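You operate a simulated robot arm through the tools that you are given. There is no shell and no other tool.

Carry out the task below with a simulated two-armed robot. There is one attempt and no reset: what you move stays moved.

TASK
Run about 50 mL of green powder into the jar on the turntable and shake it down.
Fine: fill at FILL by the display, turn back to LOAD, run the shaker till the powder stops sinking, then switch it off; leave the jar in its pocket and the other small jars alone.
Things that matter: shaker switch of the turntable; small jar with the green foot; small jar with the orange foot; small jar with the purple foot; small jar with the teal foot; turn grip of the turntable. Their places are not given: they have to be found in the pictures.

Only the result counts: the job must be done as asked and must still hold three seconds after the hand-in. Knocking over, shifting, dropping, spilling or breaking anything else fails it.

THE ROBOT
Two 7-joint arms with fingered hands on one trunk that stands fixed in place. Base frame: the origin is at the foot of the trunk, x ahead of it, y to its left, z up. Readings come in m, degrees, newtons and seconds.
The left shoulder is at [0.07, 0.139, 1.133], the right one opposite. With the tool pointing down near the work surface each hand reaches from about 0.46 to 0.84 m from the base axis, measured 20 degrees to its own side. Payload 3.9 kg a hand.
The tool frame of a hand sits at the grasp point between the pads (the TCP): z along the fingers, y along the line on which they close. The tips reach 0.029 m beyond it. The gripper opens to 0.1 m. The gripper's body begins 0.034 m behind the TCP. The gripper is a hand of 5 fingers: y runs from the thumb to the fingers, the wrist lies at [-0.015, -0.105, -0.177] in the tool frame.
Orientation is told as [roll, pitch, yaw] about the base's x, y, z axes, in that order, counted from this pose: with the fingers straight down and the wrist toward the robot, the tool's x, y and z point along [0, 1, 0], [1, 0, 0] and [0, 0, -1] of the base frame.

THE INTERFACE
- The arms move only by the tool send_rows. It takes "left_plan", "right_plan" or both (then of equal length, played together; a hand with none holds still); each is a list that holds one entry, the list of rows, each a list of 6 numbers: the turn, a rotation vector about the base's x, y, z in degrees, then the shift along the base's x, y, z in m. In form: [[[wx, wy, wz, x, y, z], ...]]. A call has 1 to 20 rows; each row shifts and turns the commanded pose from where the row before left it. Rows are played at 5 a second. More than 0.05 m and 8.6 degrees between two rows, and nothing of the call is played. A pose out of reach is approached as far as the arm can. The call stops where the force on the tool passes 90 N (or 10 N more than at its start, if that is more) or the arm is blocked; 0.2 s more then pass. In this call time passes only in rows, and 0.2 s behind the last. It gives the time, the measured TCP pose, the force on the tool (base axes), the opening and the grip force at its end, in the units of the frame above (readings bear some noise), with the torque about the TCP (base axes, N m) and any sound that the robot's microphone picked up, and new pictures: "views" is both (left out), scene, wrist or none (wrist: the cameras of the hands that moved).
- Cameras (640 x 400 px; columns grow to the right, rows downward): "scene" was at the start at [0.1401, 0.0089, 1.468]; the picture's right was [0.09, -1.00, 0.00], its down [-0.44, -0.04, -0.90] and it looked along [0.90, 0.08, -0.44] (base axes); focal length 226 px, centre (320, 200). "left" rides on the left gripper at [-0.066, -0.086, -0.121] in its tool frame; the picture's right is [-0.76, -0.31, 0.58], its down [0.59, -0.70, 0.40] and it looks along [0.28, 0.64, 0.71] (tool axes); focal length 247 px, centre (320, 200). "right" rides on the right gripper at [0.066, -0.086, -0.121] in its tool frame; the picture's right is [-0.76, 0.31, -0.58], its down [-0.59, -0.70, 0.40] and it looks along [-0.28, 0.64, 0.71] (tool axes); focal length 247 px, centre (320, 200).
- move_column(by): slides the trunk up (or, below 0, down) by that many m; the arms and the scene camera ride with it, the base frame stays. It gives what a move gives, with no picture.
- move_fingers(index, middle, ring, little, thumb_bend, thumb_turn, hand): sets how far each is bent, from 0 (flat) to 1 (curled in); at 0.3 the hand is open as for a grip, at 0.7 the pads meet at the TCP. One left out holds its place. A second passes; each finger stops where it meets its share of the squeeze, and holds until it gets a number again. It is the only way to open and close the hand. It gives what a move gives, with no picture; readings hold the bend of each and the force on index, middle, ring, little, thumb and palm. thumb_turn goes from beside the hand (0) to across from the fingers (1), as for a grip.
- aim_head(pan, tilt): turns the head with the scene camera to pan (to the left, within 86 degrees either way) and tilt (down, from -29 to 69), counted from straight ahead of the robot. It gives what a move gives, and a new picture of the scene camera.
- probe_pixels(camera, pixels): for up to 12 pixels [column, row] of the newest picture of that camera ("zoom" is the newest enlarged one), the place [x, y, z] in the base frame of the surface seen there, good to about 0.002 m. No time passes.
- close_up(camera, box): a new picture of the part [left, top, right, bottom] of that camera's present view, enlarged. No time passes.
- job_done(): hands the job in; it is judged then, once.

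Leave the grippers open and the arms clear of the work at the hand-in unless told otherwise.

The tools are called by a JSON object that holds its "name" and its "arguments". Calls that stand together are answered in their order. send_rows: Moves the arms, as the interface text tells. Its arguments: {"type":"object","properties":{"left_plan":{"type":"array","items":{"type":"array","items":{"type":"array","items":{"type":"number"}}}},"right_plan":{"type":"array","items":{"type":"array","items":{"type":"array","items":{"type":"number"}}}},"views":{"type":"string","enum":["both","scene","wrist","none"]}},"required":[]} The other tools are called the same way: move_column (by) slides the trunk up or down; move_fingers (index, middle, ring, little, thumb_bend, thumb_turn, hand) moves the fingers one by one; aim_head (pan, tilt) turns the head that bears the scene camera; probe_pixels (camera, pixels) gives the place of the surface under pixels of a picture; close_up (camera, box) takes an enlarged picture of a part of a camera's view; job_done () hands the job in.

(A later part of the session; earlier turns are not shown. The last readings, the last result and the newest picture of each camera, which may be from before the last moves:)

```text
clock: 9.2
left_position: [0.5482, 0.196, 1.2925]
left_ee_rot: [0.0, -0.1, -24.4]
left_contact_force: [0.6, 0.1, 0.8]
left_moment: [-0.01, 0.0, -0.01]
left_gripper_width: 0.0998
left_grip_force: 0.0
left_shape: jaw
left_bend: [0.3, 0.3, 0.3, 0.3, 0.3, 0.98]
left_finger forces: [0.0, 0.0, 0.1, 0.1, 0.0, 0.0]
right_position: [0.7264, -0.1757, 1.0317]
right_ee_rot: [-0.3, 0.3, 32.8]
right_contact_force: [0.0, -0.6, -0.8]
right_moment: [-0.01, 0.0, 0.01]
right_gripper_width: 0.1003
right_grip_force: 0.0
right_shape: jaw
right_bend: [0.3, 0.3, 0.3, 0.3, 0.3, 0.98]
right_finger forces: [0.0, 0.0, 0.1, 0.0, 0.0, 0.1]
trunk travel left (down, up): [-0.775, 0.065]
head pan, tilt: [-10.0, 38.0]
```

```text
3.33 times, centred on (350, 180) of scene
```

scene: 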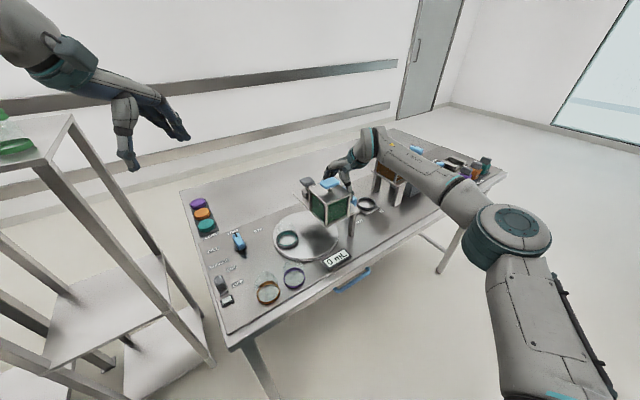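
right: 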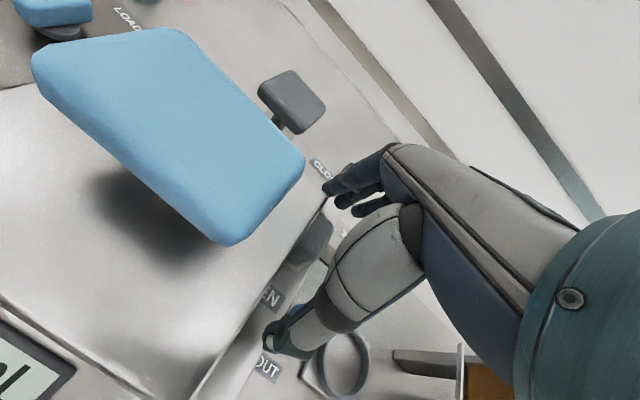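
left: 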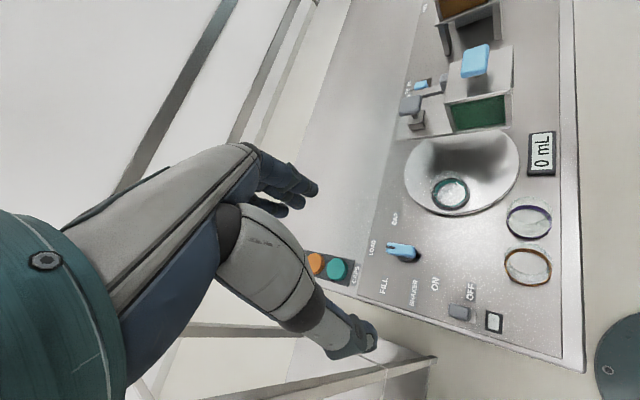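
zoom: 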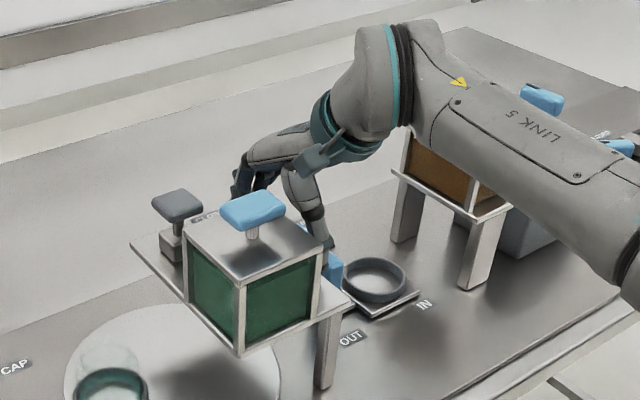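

The knob stands between thumb and index. I close index, middle and thumb on it gently.

{"name": "move_fingers", "arguments": {"hand": "right", "index": 0.62, "middle": 0.62, "thumb_bend": 0.62}}

{"name": "close_up", "arguments": {"camera": "right", "box": [180, 150, 400, 350]}}

```text
clock: 10.2
left_position: [0.5487, 0.1976, 1.292]
left_ee_rot: [0.0, 0.0, -24.4]
left_contact_force: [-0.2, 0.8, 0.2]
left_moment: [-0.02, 0.0, -0.02]
left_gripper_width: 0.0999
left_grip_force: 0.1
left_shape: jaw
left_bend: [0.3, 0.3, 0.3, 0.3, 0.3, 0.98]
left_finger forces: [0.0, 0.0, 0.1, 0.1, 0.0, 0.1]
right_position: [0.727, -0.1757, 1.0307]
right_ee_rot: [-0.2, 0.4, 32.9]
right_contact_force: [3.5, 2.1, 0.3]
right_moment: [0.01, -0.04, -0.06]
right_gripper_width: 0.0296
right_grip_force: 4.0
right_shape: fingers
right_bend: [0.58, 0.61, 0.3, 0.3, 0.6, 0.97]
right_finger forces: [5.2, 0.9, 0.0, 0.1, 2.0, 0.0]
trunk travel left (down, up): [-0.775, 0.065]
head pan, tilt: [-10.0, 38.0]
```

```text
2.00 times, centred on (290, 250) of right
```

zoom: 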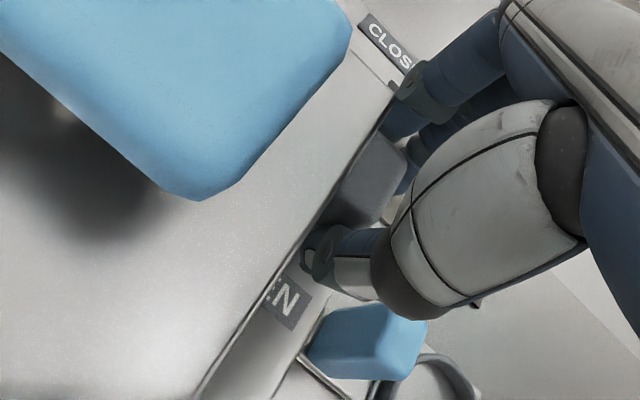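

The knob is held (width 0.030, index 5.2 N, thumb 2.0 N). Now I push it along the slot (24° azimuth) toward CLOSED, 3 cm first.

{"name": "send_rows", "arguments": {"right_plan": [[[0, 0, 0, 0.0091, 0.0041, 0], [0, 0, 0, 0.0091, 0.0041, 0], [0, 0, 0, 0.0091, 0.0041, 0]]], "views": "both"}}

{"name": "close_up", "arguments": {"camera": "right", "box": [180, 150, 400, 350]}}

{"name": "close_up", "arguments": {"camera": "scene", "box": [240, 170, 400, 290]}}

```text
clock: 11.0
left_position: [0.5464, 0.1967, 1.2931]
left_ee_rot: [-0.1, -0.1, -24.4]
left_contact_force: [0.0, 0.3, -1.0]
left_moment: [0.0, -0.02, 0.0]
left_gripper_width: 0.0999
left_grip_force: 0.2
left_shape: jaw
left_bend: [0.3, 0.3, 0.3, 0.3, 0.3, 0.98]
left_finger forces: [0.0, 0.1, 0.0, 0.0, 0.0, 0.1]
right_position: [0.7546, -0.1638, 1.0308]
right_ee_rot: [-0.4, 0.4, 32.9]
right_contact_force: [-1.2, 0.8, 0.9]
right_moment: [-0.01, 0.04, -0.02]
right_gripper_width: 0.0293
right_grip_force: 3.3
right_shape: fingers
right_bend: [0.59, 0.62, 0.3, 0.3, 0.59, 0.97]
right_finger forces: [3.0, 0.0, 0.0, 0.0, 3.1, 0.0]
trunk travel left (down, up): [-0.775, 0.065]
head pan, tilt: [-10.0, 38.0]
```

scene: 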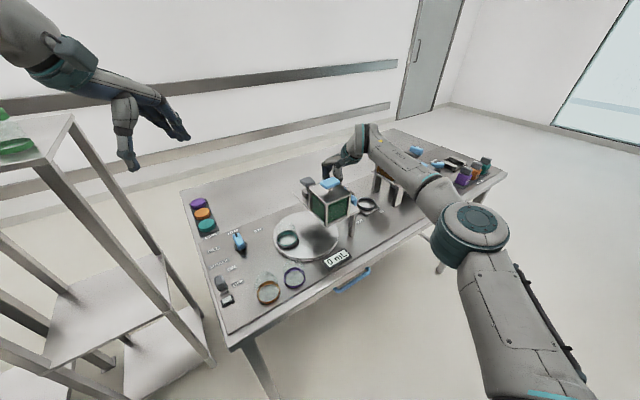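
right: 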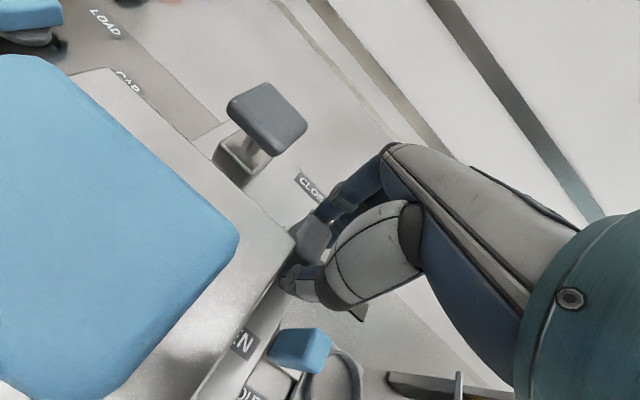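

```text
2.00 times, centred on (290, 250) of right
```

zoom: 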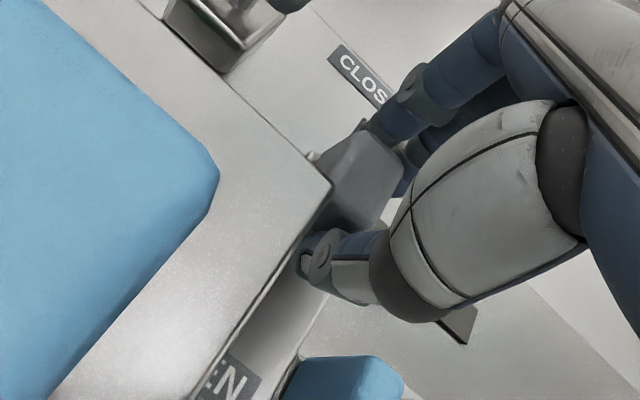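

```text
3.33 times, centred on (320, 230) of scene
```

zoom: 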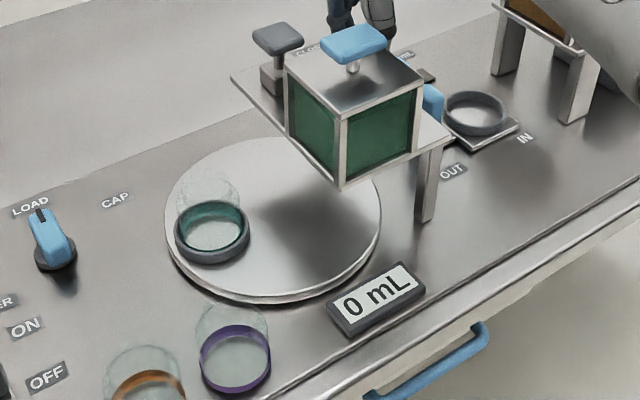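

The slider moved 3 cm with low force. I go on in small steps until it meets its stop.

{"name": "send_rows", "arguments": {"right_plan": [[[0, 0, 0, 0.0064, 0.0028, 0], [0, 0, 0, 0.0064, 0.0028, 0]]], "views": "wrist"}}

{"name": "close_up", "arguments": {"camera": "right", "box": [180, 150, 400, 350]}}

```text
clock: 11.6
left_position: [0.5469, 0.196, 1.2932]
left_ee_rot: [-0.1, 0.0, -24.4]
left_contact_force: [0.4, -0.3, -1.3]
left_moment: [-0.02, 0.0, 0.04]
left_gripper_width: 0.0997
left_grip_force: 0.1
left_shape: jaw
left_bend: [0.3, 0.3, 0.3, 0.3, 0.3, 0.98]
left_finger forces: [0.1, 0.1, 0.1, 0.0, 0.0, 0.0]
right_position: [0.7673, -0.1594, 1.0305]
right_ee_rot: [-0.4, 0.2, 32.9]
right_contact_force: [0.1, 0.9, 2.1]
right_moment: [0.03, 0.01, 0.0]
right_gripper_width: 0.0298
right_grip_force: 3.0
right_shape: fingers
right_bend: [0.59, 0.62, 0.3, 0.3, 0.6, 0.97]
right_finger forces: [3.2, 0.1, 0.0, 0.0, 2.9, 0.0]
trunk travel left (down, up): [-0.775, 0.065]
head pan, tilt: [-10.0, 38.0]
```

right: 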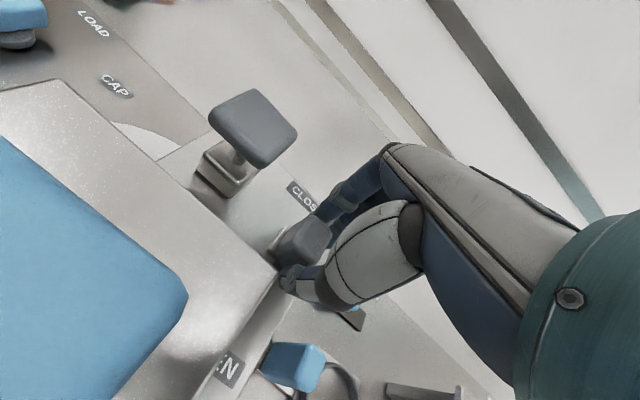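

```text
2.00 times, centred on (290, 250) of right
```

zoom: 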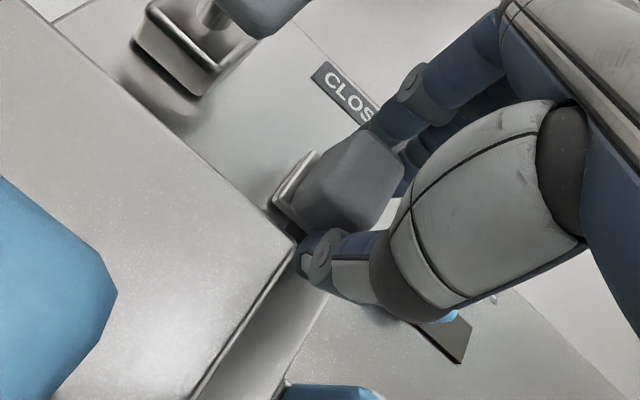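

Still easy. I go on, with finer steps.

{"name": "send_rows", "arguments": {"right_plan": [[[0, 0, 0, 0.0037, 0.0016, 0], [0, 0, 0, 0.0037, 0.0016, 0]]], "views": "wrist"}}

{"name": "close_up", "arguments": {"camera": "right", "box": [180, 150, 400, 350]}}

```text
clock: 12.2
left_position: [0.5463, 0.1955, 1.2922]
left_ee_rot: [0.1, -0.1, -24.4]
left_contact_force: [-0.2, -0.1, -0.2]
left_moment: [-0.02, -0.03, 0.01]
left_gripper_width: 0.0997
left_grip_force: 0.1
left_shape: jaw
left_bend: [0.3, 0.3, 0.3, 0.3, 0.3, 0.98]
left_finger forces: [0.0, 0.0, 0.0, 0.0, 0.0, 0.0]
right_position: [0.774, -0.1544, 1.0317]
right_ee_rot: [-0.4, 0.3, 32.8]
right_contact_force: [2.3, -0.7, 3.2]
right_moment: [0.01, -0.01, -0.04]
right_gripper_width: 0.0295
right_grip_force: 3.3
right_shape: fingers
right_bend: [0.59, 0.62, 0.3, 0.3, 0.6, 0.97]
right_finger forces: [4.1, 0.7, 0.1, 0.1, 2.9, 0.1]
trunk travel left (down, up): [-0.775, 0.065]
head pan, tilt: [-10.0, 38.0]
```

right: 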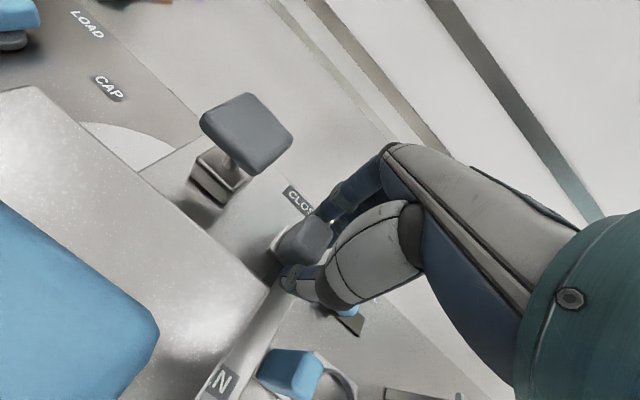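

```text
2.00 times, centred on (290, 250) of right
```

zoom: 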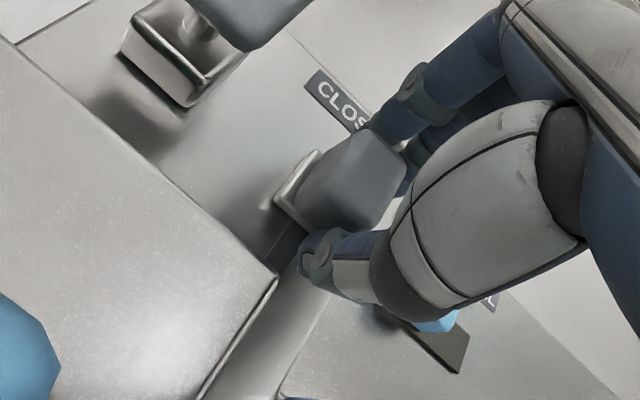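

{"name": "send_rows", "arguments": {"right_plan": [[[0, 0, 0, 0.0037, 0.0016, 0], [0, 0, 0, 0.0037, 0.0016, 0]]], "views": "wrist"}}

{"name": "close_up", "arguments": {"camera": "right", "box": [180, 150, 400, 350]}}

```text
clock: 12.8
left_position: [0.5467, 0.1971, 1.2929]
left_ee_rot: [0.0, 0.0, -24.4]
left_contact_force: [0.0, 0.0, 0.1]
left_moment: [0.0, -0.01, 0.02]
left_gripper_width: 0.0998
left_grip_force: 0.0
left_shape: jaw
left_bend: [0.3, 0.3, 0.3, 0.3, 0.3, 0.98]
left_finger forces: [0.0, 0.0, 0.1, 0.0, 0.0, 0.0]
right_position: [0.7725, -0.1558, 1.0301]
right_ee_rot: [-0.2, 0.4, 32.8]
right_contact_force: [2.6, -1.9, 3.1]
right_moment: [0.02, -0.01, -0.05]
right_gripper_width: 0.0296
right_grip_force: 3.9
right_shape: fingers
right_bend: [0.59, 0.62, 0.3, 0.3, 0.6, 0.97]
right_finger forces: [4.0, 0.7, 0.1, 0.0, 2.9, 0.1]
right hand out of reach, approached as far as the arm can: row 1, 2
trunk travel left (down, up): [-0.775, 0.065]
head pan, tilt: [-10.0, 38.0]
```

right: 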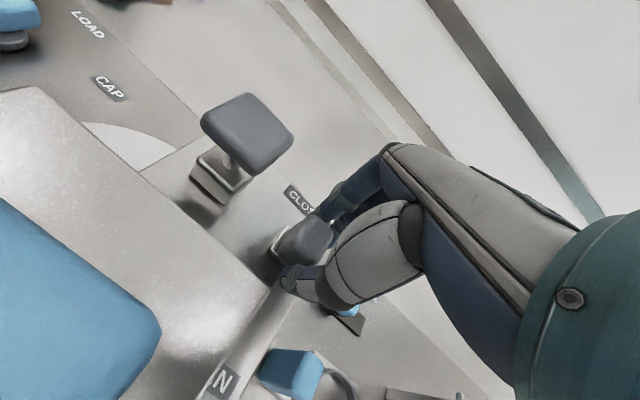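

```text
2.00 times, centred on (290, 250) of right
```

zoom: 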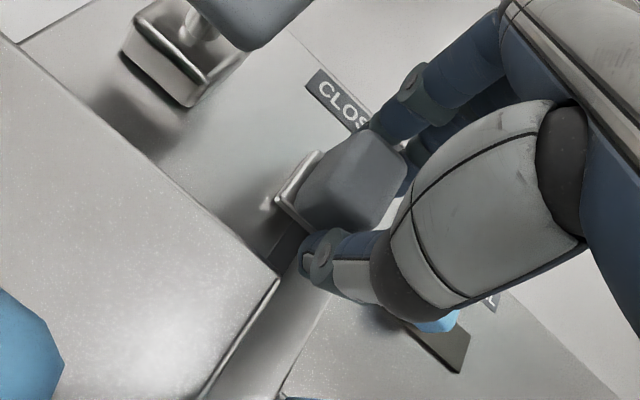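

The arm is at its reach limit after about 5 cm of travel. I release the knob and lift to see whether it stands at CLOSED.

{"name": "move_fingers", "arguments": {"hand": "right", "index": 0.3, "middle": 0.3, "thumb_bend": 0.3}}

{"name": "send_rows", "arguments": {"right_plan": [[[0, 0, 0, 0, 0, 0.02], [0, 0, 0, -0.005, -0.003, 0.03], [0, 0, 0, -0.02, -0.02, 0.03]]], "views": "wrist"}}

{"name": "close_up", "arguments": {"camera": "right", "box": [180, 150, 340, 320]}}

```text
clock: 13.8
left_position: [0.5475, 0.1959, 1.2919]
left_ee_rot: [0.0, 0.0, -24.4]
left_contact_force: [-0.3, -0.4, -0.4]
left_moment: [0.01, 0.02, 0.0]
left_gripper_width: 0.1002
left_grip_force: 0.0
left_shape: jaw
left_bend: [0.3, 0.3, 0.3, 0.3, 0.3, 0.98]
left_finger forces: [0.1, 0.1, 0.0, 0.1, 0.0, 0.1]
right_position: [0.7725, -0.1544, 1.0309]
right_ee_rot: [-0.3, 0.3, 32.9]
right_contact_force: [-0.5, 0.2, -0.3]
right_moment: [-0.01, 0.06, 0.03]
right_gripper_width: 0.0986
right_grip_force: 0.0
right_shape: fingers
right_bend: [0.3, 0.3, 0.3, 0.3, 0.3, 0.97]
right_finger forces: [0.1, 0.0, 0.0, 0.0, 0.0, 0.1]
trunk travel left (down, up): [-0.775, 0.065]
head pan, tilt: [-10.0, 38.0]
```

```text
clock: 14.6
left_position: [0.5469, 0.1939, 1.2942]
left_ee_rot: [0.0, 0.0, -24.3]
left_contact_force: [-0.4, 0.4, -1.0]
left_moment: [0.0, 0.01, 0.0]
left_gripper_width: 0.0999
left_grip_force: 0.0
left_shape: jaw
left_bend: [0.3, 0.3, 0.3, 0.3, 0.3, 0.98]
left_finger forces: [0.1, 0.0, 0.0, 0.0, 0.0, 0.1]
right_position: [0.7419, -0.1777, 1.1084]
right_ee_rot: [-0.3, 0.3, 32.9]
right_contact_force: [0.1, -0.3, 0.3]
right_moment: [0.0, -0.02, -0.02]
right_gripper_width: 0.0984
right_grip_force: 0.1
right_shape: fingers
right_bend: [0.3, 0.3, 0.3, 0.3, 0.3, 0.98]
right_finger forces: [0.0, 0.0, 0.1, 0.0, 0.0, 0.1]
right hand out of reach, approached as far as the arm can: row 1
trunk travel left (down, up): [-0.775, 0.065]
head pan, tilt: [-10.0, 38.0]
```

right: 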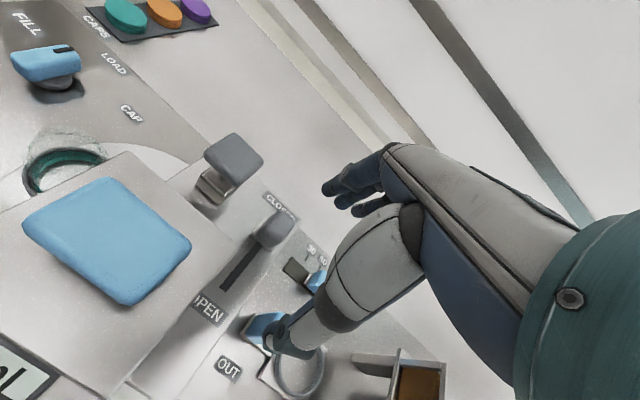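

```text
2.35 times, centred on (260, 235) of right
```

zoom: 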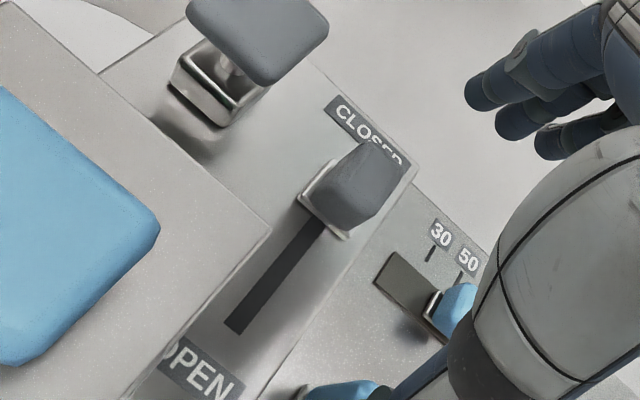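

The slider is now at the CLOSED side, but I stopped at the arm's reach, so I want to be sure it is fully home. I tilt the hand 15° (fingertips forward) to gain reach and regrip it.

{"name": "send_rows", "arguments": {"right_plan": [[[4.06, -6.3, 0, 0.01, 0.007, 0], [4.06, -6.3, 0, 0.01, 0.007, 0], [0, 0, 0, 0.012, 0.008, -0.015]]], "views": "both"}}

{"name": "close_up", "arguments": {"camera": "right", "box": [180, 150, 380, 330]}}

{"name": "close_up", "arguments": {"camera": "scene", "box": [280, 120, 420, 240]}}

```text
clock: 15.4
left_position: [0.5492, 0.1986, 1.2905]
left_ee_rot: [-0.1, 0.0, -24.3]
left_contact_force: [-0.2, -0.3, 0.1]
left_moment: [-0.04, 0.02, -0.03]
left_gripper_width: 0.0998
left_grip_force: 0.1
left_shape: jaw
left_bend: [0.3, 0.3, 0.3, 0.3, 0.3, 0.98]
left_finger forces: [0.1, 0.0, 0.0, 0.0, 0.1, 0.0]
right_position: [0.7778, -0.1536, 1.0923]
right_ee_rot: [-0.4, -14.6, 32.9]
right_contact_force: [0.0, 0.2, -1.2]
right_moment: [-0.02, 0.01, 0.0]
right_gripper_width: 0.0986
right_grip_force: 0.1
right_shape: fingers
right_bend: [0.3, 0.3, 0.3, 0.3, 0.3, 0.98]
right_finger forces: [0.0, 0.0, 0.0, 0.0, 0.0, 0.1]
trunk travel left (down, up): [-0.775, 0.065]
head pan, tilt: [-10.0, 38.0]
```

scene: 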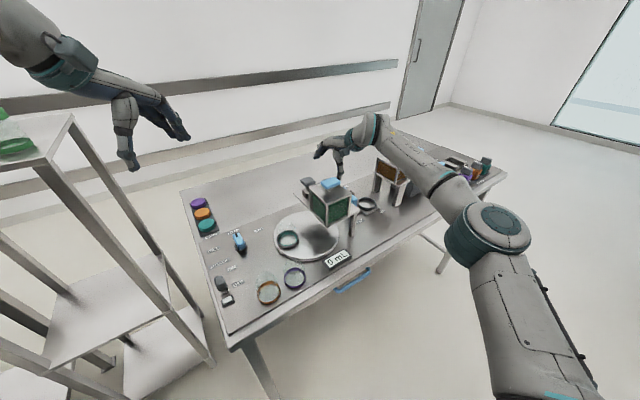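
right: 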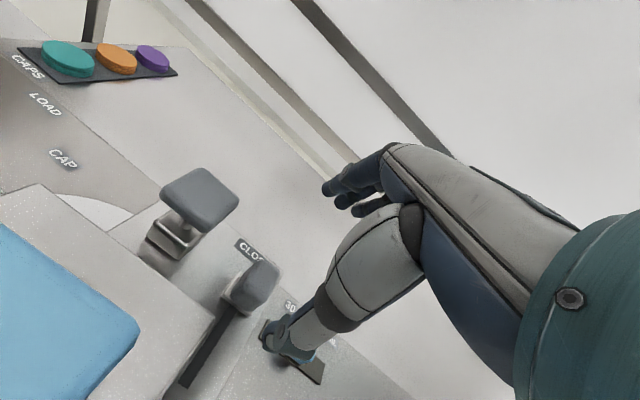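

```text
2.22 times, centred on (280, 240) of right
```

zoom: 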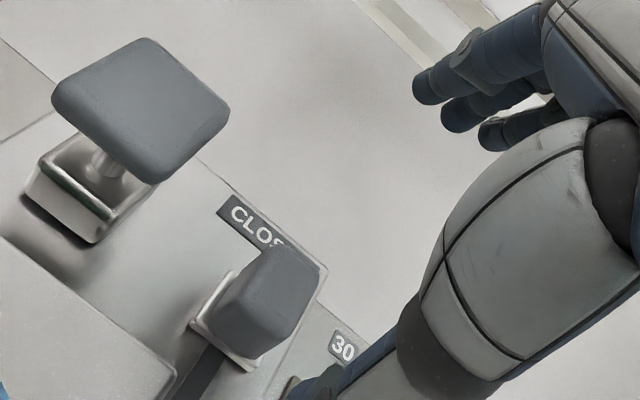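

```text
3.33 times, centred on (350, 180) of scene
```

zoom: 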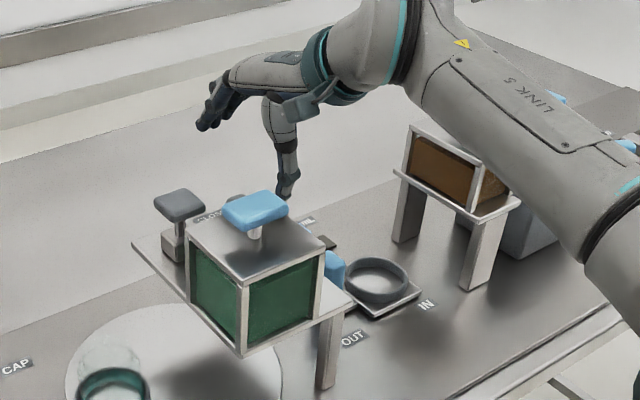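

{"name": "close_up", "arguments": {"camera": "right", "box": [200, 220, 300, 330]}}

{"name": "probe_pixels", "arguments": {"camera": "zoom", "pixels": [[220, 180], [260, 150], [200, 200], [240, 230], [95, 220], [130, 200], [185, 285], [90, 275], [130, 290], [280, 190], [200, 120], [330, 250]]}}

{"name": "probe_pixels", "arguments": {"camera": "right", "pixels": [[270, 340], [280, 350], [326, 186], [340, 201], [357, 211]]}}

```text
3.64 times, centred on (250, 275) of right
```

zoom: 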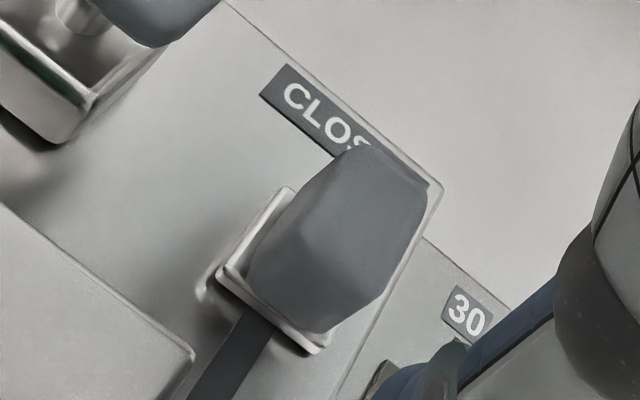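

```text
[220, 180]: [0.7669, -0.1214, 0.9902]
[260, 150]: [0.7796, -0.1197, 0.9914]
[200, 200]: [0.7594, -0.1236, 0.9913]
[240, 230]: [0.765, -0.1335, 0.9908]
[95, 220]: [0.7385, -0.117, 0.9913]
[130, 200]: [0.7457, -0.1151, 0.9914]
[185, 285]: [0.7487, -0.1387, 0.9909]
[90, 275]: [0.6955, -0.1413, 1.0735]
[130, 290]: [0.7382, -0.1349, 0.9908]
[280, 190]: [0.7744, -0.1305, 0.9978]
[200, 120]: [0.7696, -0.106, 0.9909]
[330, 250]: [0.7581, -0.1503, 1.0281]
```

```text
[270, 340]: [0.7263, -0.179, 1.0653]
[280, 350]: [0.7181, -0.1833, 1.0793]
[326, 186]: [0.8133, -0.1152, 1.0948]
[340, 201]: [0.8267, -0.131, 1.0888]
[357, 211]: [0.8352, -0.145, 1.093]
```

{"name": "probe_pixels", "arguments": {"camera": "zoom", "pixels": [[355, 220], [400, 190], [350, 165], [310, 260], [380, 270], [225, 272], [313, 345], [283, 195], [270, 315], [245, 330], [330, 130], [418, 170]]}}

```text
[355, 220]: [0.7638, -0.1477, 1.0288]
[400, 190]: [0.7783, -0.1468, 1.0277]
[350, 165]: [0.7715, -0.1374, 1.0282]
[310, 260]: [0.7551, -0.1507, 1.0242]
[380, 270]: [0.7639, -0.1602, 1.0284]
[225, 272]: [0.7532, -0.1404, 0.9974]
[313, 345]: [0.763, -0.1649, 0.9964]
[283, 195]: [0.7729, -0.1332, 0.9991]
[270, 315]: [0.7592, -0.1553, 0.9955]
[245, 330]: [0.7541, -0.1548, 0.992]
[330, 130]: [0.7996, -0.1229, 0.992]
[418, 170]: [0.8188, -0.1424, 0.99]
```

The slider's base centre is at (0.768,-0.148) and the slot's far end is about 27 mm on, while at OPEN only 17 mm were left at the near end — so about 1 cm of travel is probably left. I descend, grip and push on.

{"name": "send_rows", "arguments": {"right_plan": [[[0, 0, 0, -0.003, 0, -0.02], [0, 0, 0, -0.003, 0, -0.02], [0, 0, 0, -0.002, -0.001, -0.016]]], "views": "none"}}

{"name": "move_fingers", "arguments": {"hand": "right", "index": 0.62, "middle": 0.62, "thumb_bend": 0.62}}

{"name": "close_up", "arguments": {"camera": "right", "box": [180, 150, 400, 350]}}

```text
clock: 16.2
left_position: [0.5476, 0.1955, 1.2926]
left_ee_rot: [0.0, 0.1, -24.3]
left_contact_force: [1.1, 0.3, -0.5]
left_moment: [0.02, 0.02, -0.03]
left_gripper_width: 0.1
left_grip_force: 0.0
left_shape: jaw
left_bend: [0.3, 0.3, 0.3, 0.3, 0.3, 0.98]
left_finger forces: [0.1, 0.1, 0.1, 0.0, 0.0, 0.1]
right_position: [0.7687, -0.1571, 1.0378]
right_ee_rot: [-0.3, -14.7, 32.8]
right_contact_force: [0.7, -0.4, -0.2]
right_moment: [-0.01, -0.01, -0.03]
right_gripper_width: 0.0985
right_grip_force: 0.1
right_shape: fingers
right_bend: [0.3, 0.3, 0.3, 0.3, 0.3, 0.98]
right_finger forces: [0.1, 0.1, 0.0, 0.0, 0.0, 0.0]
trunk travel left (down, up): [-0.775, 0.065]
head pan, tilt: [-10.0, 38.0]
```

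```text
clock: 17.2
left_position: [0.5484, 0.1952, 1.2921]
left_ee_rot: [-0.1, 0.0, -24.4]
left_contact_force: [0.4, 0.1, 0.1]
left_moment: [-0.01, 0.02, 0.0]
left_gripper_width: 0.0997
left_grip_force: 0.0
left_shape: jaw
left_bend: [0.3, 0.3, 0.3, 0.3, 0.3, 0.98]
left_finger forces: [0.0, 0.0, 0.0, 0.0, 0.0, 0.0]
right_position: [0.7683, -0.1579, 1.0376]
right_ee_rot: [-0.4, -14.6, 32.9]
right_contact_force: [2.2, 1.2, 0.4]
right_moment: [0.01, 0.02, -0.04]
right_gripper_width: 0.0325
right_grip_force: 4.5
right_shape: fingers
right_bend: [0.57, 0.61, 0.3, 0.3, 0.59, 0.97]
right_finger forces: [4.5, 0.7, 0.1, 0.0, 3.6, 0.1]
trunk travel left (down, up): [-0.775, 0.065]
head pan, tilt: [-10.0, 38.0]
```

```text
2.00 times, centred on (290, 250) of right
```

zoom: 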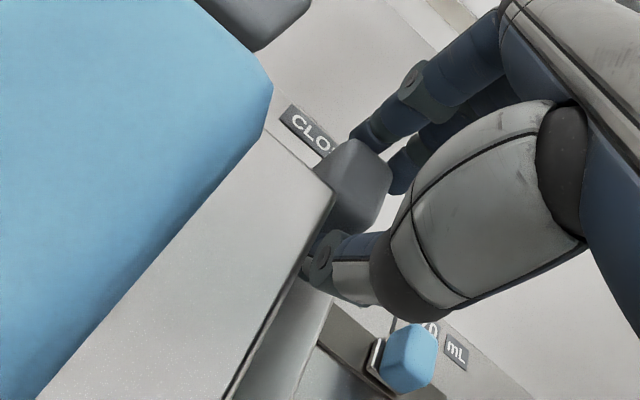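

Gripped again (width 0.0325). I push on along the slot in small steps to feel the stop.

{"name": "send_rows", "arguments": {"right_plan": [[[0, 0, 0, 0.0046, 0.002, 0], [0, 0, 0, 0.0046, 0.002, 0]]], "views": "none"}}

{"name": "send_rows", "arguments": {"right_plan": [[[0, 0, 0, 0.0037, 0.0016, 0]]], "views": "wrist"}}

{"name": "close_up", "arguments": {"camera": "right", "box": [180, 150, 400, 350]}}

```text
clock: 17.8
left_position: [0.5445, 0.1967, 1.2932]
left_ee_rot: [0.0, -0.1, -24.5]
left_contact_force: [0.0, 0.5, 0.3]
left_moment: [0.03, 0.01, 0.01]
left_gripper_width: 0.0997
left_grip_force: 0.1
left_shape: jaw
left_bend: [0.3, 0.3, 0.3, 0.3, 0.3, 0.98]
left_finger forces: [0.0, 0.0, 0.0, 0.0, 0.1, 0.0]
right_position: [0.7751, -0.1535, 1.0393]
right_ee_rot: [-0.2, -14.7, 32.8]
right_contact_force: [-8.2, -3.9, 3.2]
right_moment: [-0.14, 0.29, 0.02]
right_gripper_width: 0.0329
right_grip_force: 4.4
right_shape: fingers
right_bend: [0.61, 0.62, 0.3, 0.3, 0.57, 0.97]
right_finger forces: [0.4, 0.1, 0.1, 0.0, 8.8, 0.1]
trunk travel left (down, up): [-0.775, 0.065]
head pan, tilt: [-10.0, 38.0]
```

```text
clock: 18.2
left_position: [0.5434, 0.196, 1.2948]
left_ee_rot: [0.1, 0.0, -24.4]
left_contact_force: [-0.2, -0.7, 0.7]
left_moment: [0.01, 0.0, 0.01]
left_gripper_width: 0.0998
left_grip_force: 0.1
left_shape: jaw
left_bend: [0.3, 0.3, 0.3, 0.3, 0.3, 0.98]
left_finger forces: [0.0, 0.0, 0.0, 0.0, 0.0, 0.0]
right_position: [0.7776, -0.1506, 1.0397]
right_ee_rot: [-0.5, -14.7, 32.9]
right_contact_force: [-10.2, -5.0, 5.2]
right_moment: [-0.22, 0.41, 0.03]
right_gripper_width: 0.0357
right_grip_force: 5.5
right_shape: fingers
right_bend: [0.62, 0.62, 0.3, 0.3, 0.56, 0.96]
right_finger forces: [0.0, 0.0, 0.0, 0.0, 11.2, 0.1]
trunk travel left (down, up): [-0.775, 0.065]
head pan, tilt: [-10.0, 38.0]
```

right: 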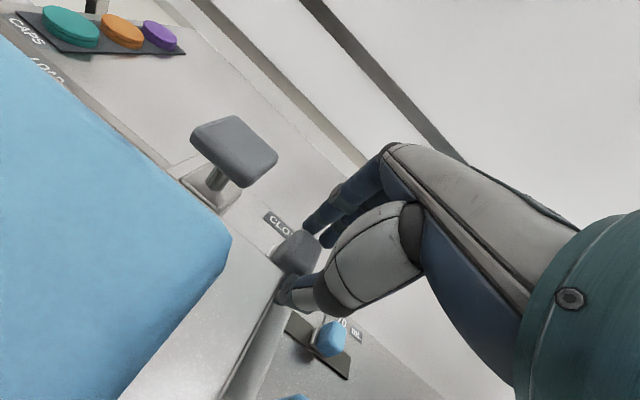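

```text
2.00 times, centred on (290, 250) of right
```

zoom: 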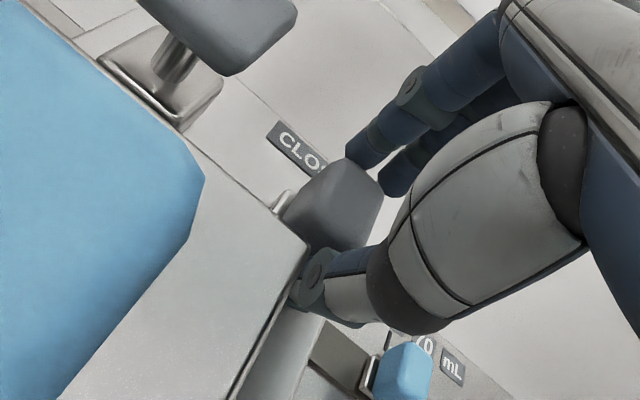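

Now there is clear resistance (thumb 11 N) – the gate is home at CLOSED. Before moving the left arm down, I check where the shelf on the left stands, so that the elbow keeps clear.

{"name": "aim_head", "arguments": {"pan": 10, "tilt": 38}}

```text
clock: 19.0
left_position: [0.5443, 0.1963, 1.2943]
left_ee_rot: [0.1, -0.1, -24.4]
left_contact_force: [-0.2, -0.5, 0.5]
left_moment: [-0.05, 0.04, -0.04]
left_gripper_width: 0.0997
left_grip_force: 0.1
left_shape: jaw
left_bend: [0.3, 0.3, 0.3, 0.3, 0.3, 0.98]
left_finger forces: [0.0, 0.1, 0.0, 0.0, 0.0, 0.1]
right_position: [0.7792, -0.1528, 1.0387]
right_ee_rot: [-0.4, -14.8, 33.0]
right_contact_force: [-10.2, -6.1, 6.2]
right_moment: [-0.25, 0.44, 0.06]
right_gripper_width: 0.0359
right_grip_force: 6.1
right_shape: fingers
right_bend: [0.62, 0.62, 0.3, 0.3, 0.56, 0.97]
right_finger forces: [0.1, 0.0, 0.0, 0.0, 11.4, 0.0]
trunk travel left (down, up): [-0.775, 0.065]
head pan, tilt: [10.0, 38.0]
```

scene: 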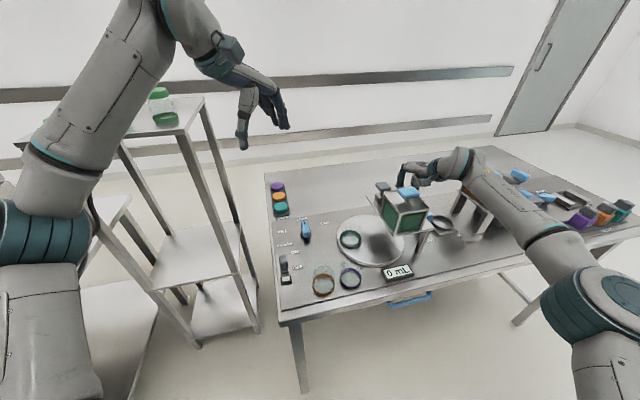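

{"name": "probe_pixels", "arguments": {"camera": "scene", "pixels": [[203, 99], [180, 132], [160, 95], [165, 112], [25, 145], [190, 180], [240, 150], [150, 270], [120, 205], [60, 160], [130, 60], [215, 60]]}}

```text
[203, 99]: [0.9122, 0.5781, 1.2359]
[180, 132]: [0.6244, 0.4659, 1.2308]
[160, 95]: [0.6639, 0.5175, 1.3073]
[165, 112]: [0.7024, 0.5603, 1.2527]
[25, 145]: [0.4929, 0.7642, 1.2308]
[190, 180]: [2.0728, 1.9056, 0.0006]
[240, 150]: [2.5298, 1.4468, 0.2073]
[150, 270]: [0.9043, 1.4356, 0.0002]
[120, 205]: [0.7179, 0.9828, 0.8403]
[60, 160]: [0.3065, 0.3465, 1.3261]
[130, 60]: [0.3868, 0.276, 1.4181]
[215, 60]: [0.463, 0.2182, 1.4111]
```

The shelf's nearest corner is at (0.62,0.47,1.23), clear of the planned path. I ease the right hand back 3 mm and bring the left hand above the turn knob, yaw about −62°, z≈1.05.

{"name": "send_rows", "arguments": {"left_plan": [[[0, 0, -6.3, 0.02, -0.0065, -0.04], [0, 0, -6.3, 0.02, -0.0065, -0.04], [0, 0, -6.3, 0.02, -0.0065, -0.04], [0, 0, -6.3, 0.02, -0.0065, -0.04], [0, 0, -6.3, 0.02, -0.0065, -0.04], [0, 0, -6.3, 0.02, -0.0065, -0.04]]], "right_plan": [[[0, 0, 0, -0.0015, -0.0007, 0], [0, 0, 0, -0.0015, -0.0007, 0], [0, 0, 0, 0, 0, 0], [0, 0, 0, 0, 0, 0], [0, 0, 0, 0, 0, 0], [0, 0, 0, 0, 0, 0]]], "views": "both"}}

{"name": "close_up", "arguments": {"camera": "scene", "box": [260, 160, 440, 300]}}

{"name": "close_up", "arguments": {"camera": "left", "box": [220, 130, 460, 350]}}

```text
clock: 20.4
left_position: [0.6664, 0.1595, 1.0536]
left_ee_rot: [0.1, 0.1, -62.1]
left_contact_force: [0.0, 0.0, -0.1]
left_moment: [0.05, 0.03, 0.01]
left_gripper_width: 0.0996
left_grip_force: 0.1
left_shape: jaw
left_bend: [0.3, 0.3, 0.3, 0.3, 0.3, 0.98]
left_finger forces: [0.1, 0.0, 0.0, 0.1, 0.0, 0.0]
right_position: [0.7764, -0.1526, 1.0388]
right_ee_rot: [-0.3, -14.9, 32.9]
right_contact_force: [-6.6, -3.9, 3.3]
right_moment: [-0.12, 0.27, 0.03]
right_gripper_width: 0.034
right_grip_force: 4.8
right_shape: fingers
right_bend: [0.62, 0.62, 0.3, 0.3, 0.57, 0.96]
right_finger forces: [0.1, 0.0, 0.1, 0.0, 8.4, 0.0]
trunk travel left (down, up): [-0.775, 0.065]
head pan, tilt: [10.0, 38.0]
```

scene: 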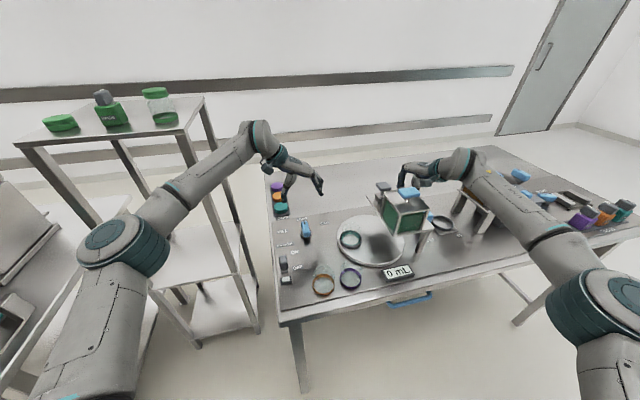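
right: 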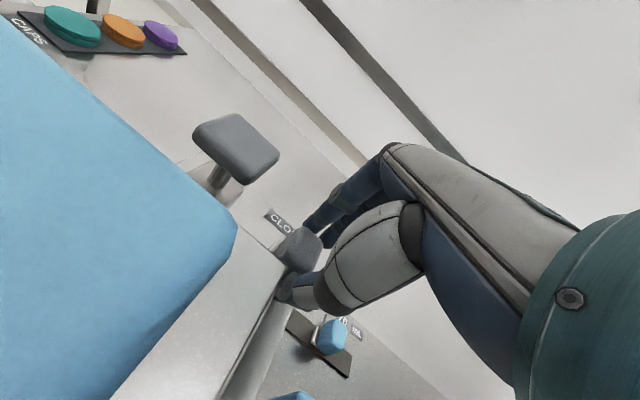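
left: 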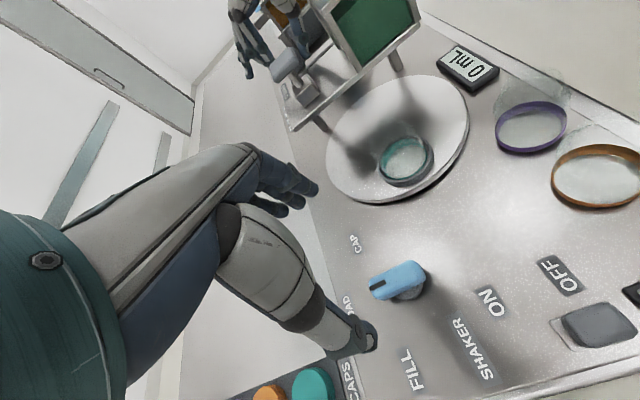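

```text
2.86 times, centred on (350, 230) of scene
```

zoom: 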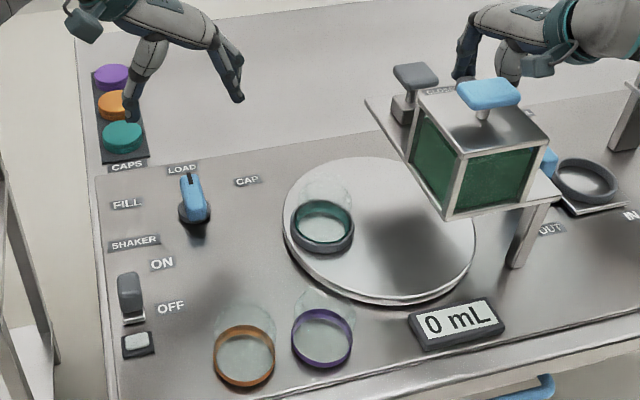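

```text
1.82 times, centred on (340, 240) of left
```

zoom: 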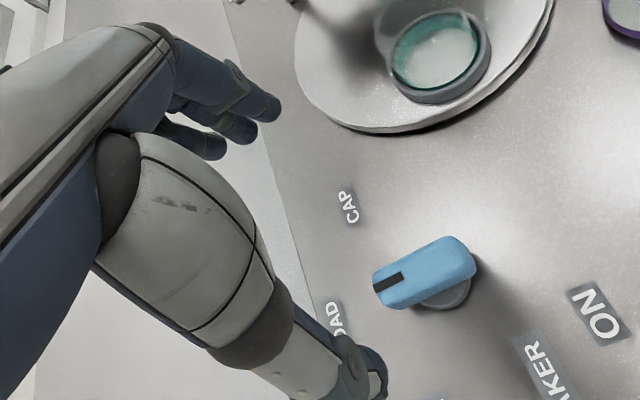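

I probe the bar's outline from here for its exact centre, and the thumb and finger tips of the left hand.

{"name": "probe_pixels", "arguments": {"camera": "zoom", "pixels": [[380, 285], [388, 303], [385, 275], [400, 262], [425, 270], [450, 242], [468, 250], [472, 268], [440, 285], [425, 305], [455, 300], [430, 250]]}}

{"name": "probe_pixels", "arguments": {"camera": "left", "pixels": [[372, 335], [360, 350], [365, 325], [315, 190], [302, 200], [285, 212], [350, 245], [345, 305], [405, 370], [487, 302]]}}

```text
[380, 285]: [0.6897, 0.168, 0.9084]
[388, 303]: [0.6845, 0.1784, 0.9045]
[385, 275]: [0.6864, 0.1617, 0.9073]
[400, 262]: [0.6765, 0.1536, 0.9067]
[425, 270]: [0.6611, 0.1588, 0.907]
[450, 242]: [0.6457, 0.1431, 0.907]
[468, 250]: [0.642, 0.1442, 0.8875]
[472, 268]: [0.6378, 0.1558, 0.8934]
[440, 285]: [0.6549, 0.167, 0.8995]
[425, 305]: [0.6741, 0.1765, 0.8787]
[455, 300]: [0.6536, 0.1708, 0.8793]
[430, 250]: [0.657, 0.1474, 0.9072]
```

```text
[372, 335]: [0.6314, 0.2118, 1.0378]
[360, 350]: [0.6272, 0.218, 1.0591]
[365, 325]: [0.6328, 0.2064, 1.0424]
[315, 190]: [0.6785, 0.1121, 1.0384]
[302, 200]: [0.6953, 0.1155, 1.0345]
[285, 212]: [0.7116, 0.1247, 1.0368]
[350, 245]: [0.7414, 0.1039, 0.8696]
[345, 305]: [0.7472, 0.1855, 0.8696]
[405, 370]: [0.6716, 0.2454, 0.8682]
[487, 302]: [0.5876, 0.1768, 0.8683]
```

Bar centre ≈ (0.665,0.1585), width ≈ 0.02, direction ≈ 24°, top 0.907, foot disc top 0.879; FILL lies 60° counter-clockwise of LOAD. I descend the left hand to z≈0.914 with yaw −66°.

{"name": "send_rows", "arguments": {"left_plan": [[[0, 0, -2, -0.001, -0.0005, -0.035], [0, 0, -2, 0, -0.0005, -0.035], [0, 0, 0, 0, 0, -0.035], [0, 0, 0, 0, 0, -0.025], [0, 0, 0, 0, 0, -0.01]]], "views": "both"}}

{"name": "close_up", "arguments": {"camera": "left", "box": [220, 130, 460, 350]}}

{"name": "close_up", "arguments": {"camera": "scene", "box": [250, 160, 430, 300]}}

```text
clock: 21.6
left_position: [0.6635, 0.1582, 0.9139]
left_ee_rot: [0.1, 0.0, -66.2]
left_contact_force: [0.7, 0.4, -0.3]
left_moment: [0.0, -0.01, -0.02]
left_gripper_width: 0.1002
left_grip_force: 0.1
left_shape: jaw
left_bend: [0.3, 0.3, 0.3, 0.3, 0.3, 0.98]
left_finger forces: [0.0, 0.0, 0.0, 0.1, 0.0, 0.1]
right_position: [0.7774, -0.1527, 1.0398]
right_ee_rot: [-0.4, -14.6, 32.8]
right_contact_force: [-7.3, -4.2, 3.0]
right_moment: [-0.13, 0.29, 0.04]
right_gripper_width: 0.0341
right_grip_force: 4.7
right_shape: fingers
right_bend: [0.62, 0.62, 0.3, 0.3, 0.57, 0.97]
right_finger forces: [0.0, 0.0, 0.0, 0.1, 8.3, 0.0]
trunk travel left (down, up): [-0.775, 0.065]
head pan, tilt: [10.0, 38.0]
```

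scene: 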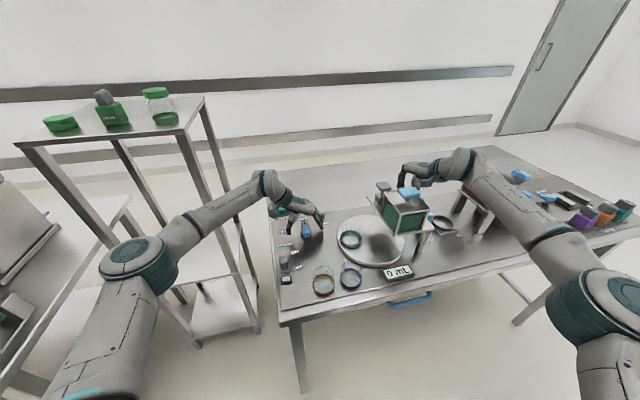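
left: 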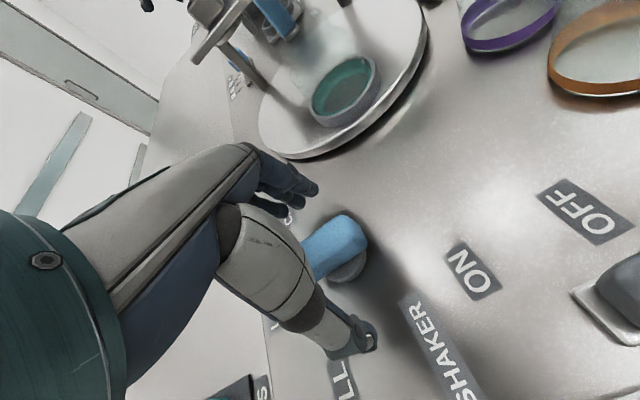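

```text
1.82 times, centred on (340, 240) of left
```

zoom: 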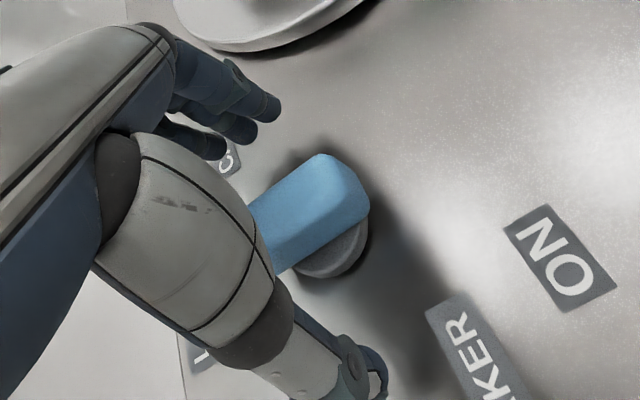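

```text
2.86 times, centred on (340, 230) of scene
```

zoom: 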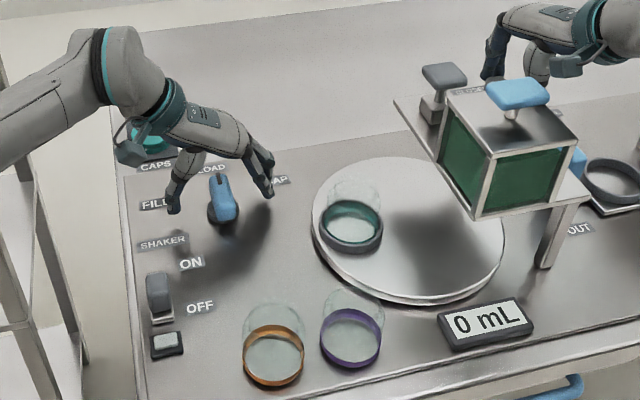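

The bar is between thumb and fingers. I close index, middle and thumb on it.

{"name": "move_fingers", "arguments": {"hand": "left", "index": 0.66, "middle": 0.66, "thumb_bend": 0.66}}

{"name": "close_up", "arguments": {"camera": "left", "box": [220, 130, 460, 350]}}

{"name": "close_up", "arguments": {"camera": "scene", "box": [250, 160, 430, 300]}}

```text
clock: 22.6
left_position: [0.664, 0.1565, 0.915]
left_ee_rot: [0.0, 0.0, -66.2]
left_contact_force: [2.5, -3.6, -1.0]
left_moment: [-0.04, -0.01, -0.03]
left_gripper_width: 0.0203
left_grip_force: 4.4
left_shape: fingers
left_bend: [0.62, 0.63, 0.3, 0.3, 0.64, 0.98]
left_finger forces: [4.0, 2.9, 0.0, 0.1, 2.7, 0.0]
right_position: [0.7777, -0.1526, 1.039]
right_ee_rot: [-0.3, -14.8, 32.8]
right_contact_force: [-7.6, -4.5, 2.8]
right_moment: [-0.13, 0.28, 0.04]
right_gripper_width: 0.0338
right_grip_force: 4.3
right_shape: fingers
right_bend: [0.62, 0.62, 0.3, 0.3, 0.57, 0.96]
right_finger forces: [0.0, 0.0, 0.0, 0.0, 8.7, 0.1]
trunk travel left (down, up): [-0.775, 0.065]
head pan, tilt: [10.0, 38.0]
```

```text
1.82 times, centred on (340, 240) of left
```

zoom: 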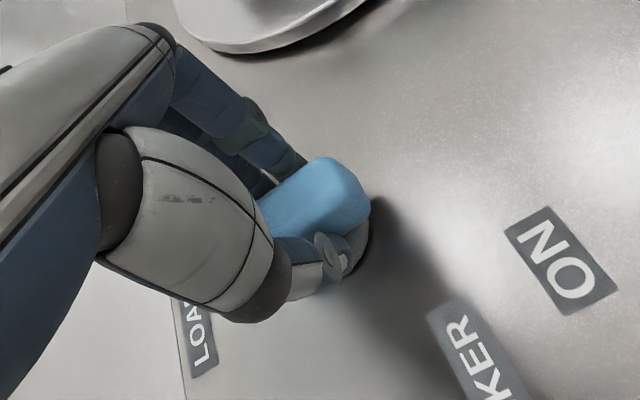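

```text
2.86 times, centred on (340, 230) of scene
```

zoom: 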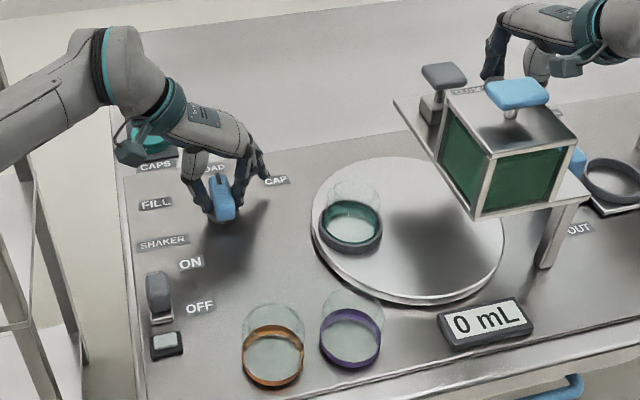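

Held (width 0.020). I turn the knob 15° counter-clockwise and watch that the disc turns the right way.

{"name": "send_rows", "arguments": {"left_plan": [[[0, 0, 5, 0, 0, 0], [0, 0, 5, 0, 0, 0], [0, 0, 5, 0, 0, 0]]], "views": "both"}}

{"name": "close_up", "arguments": {"camera": "scene", "box": [250, 160, 430, 300]}}

```text
clock: 23.4
left_position: [0.6655, 0.1566, 0.9141]
left_ee_rot: [0.1, -0.1, -51.2]
left_contact_force: [2.2, -2.9, 0.8]
left_moment: [-0.07, -0.02, -0.02]
left_gripper_width: 0.0204
left_grip_force: 4.5
left_shape: fingers
left_bend: [0.63, 0.63, 0.3, 0.3, 0.64, 0.98]
left_finger forces: [3.7, 2.7, 0.1, 0.0, 3.0, 0.0]
right_position: [0.7763, -0.1523, 1.039]
right_ee_rot: [-0.3, -14.7, 32.8]
right_contact_force: [-7.3, -3.9, 2.0]
right_moment: [-0.14, 0.28, 0.01]
right_gripper_width: 0.034
right_grip_force: 3.8
right_shape: fingers
right_bend: [0.62, 0.62, 0.3, 0.3, 0.57, 0.96]
right_finger forces: [0.1, 0.0, 0.0, 0.0, 8.4, 0.0]
trunk travel left (down, up): [-0.775, 0.065]
head pan, tilt: [10.0, 38.0]
```

scene: 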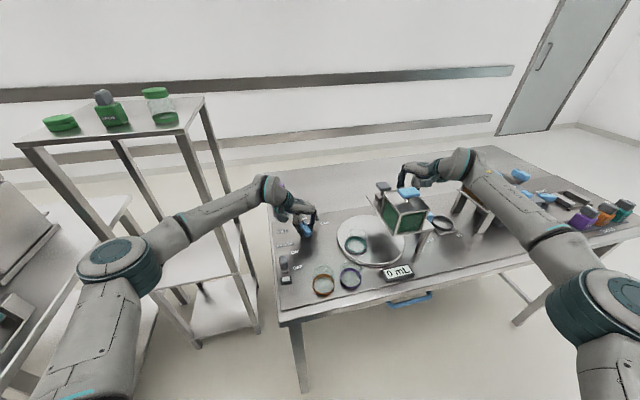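
left: 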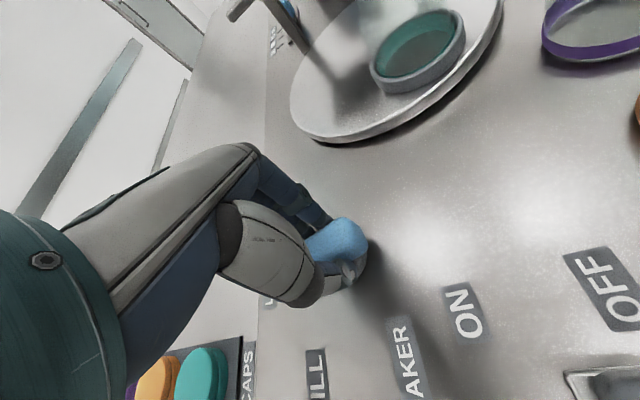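

```text
2.86 times, centred on (340, 230) of scene
```

zoom: 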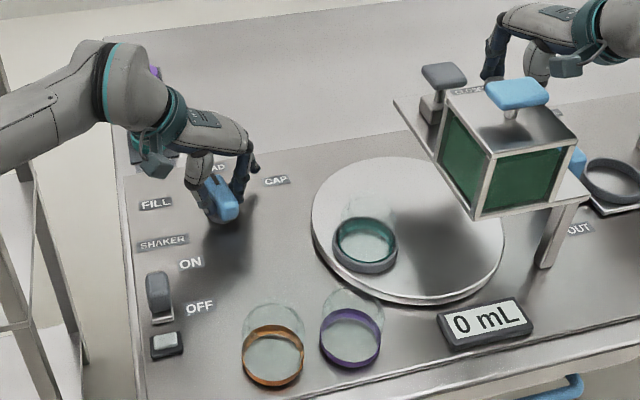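

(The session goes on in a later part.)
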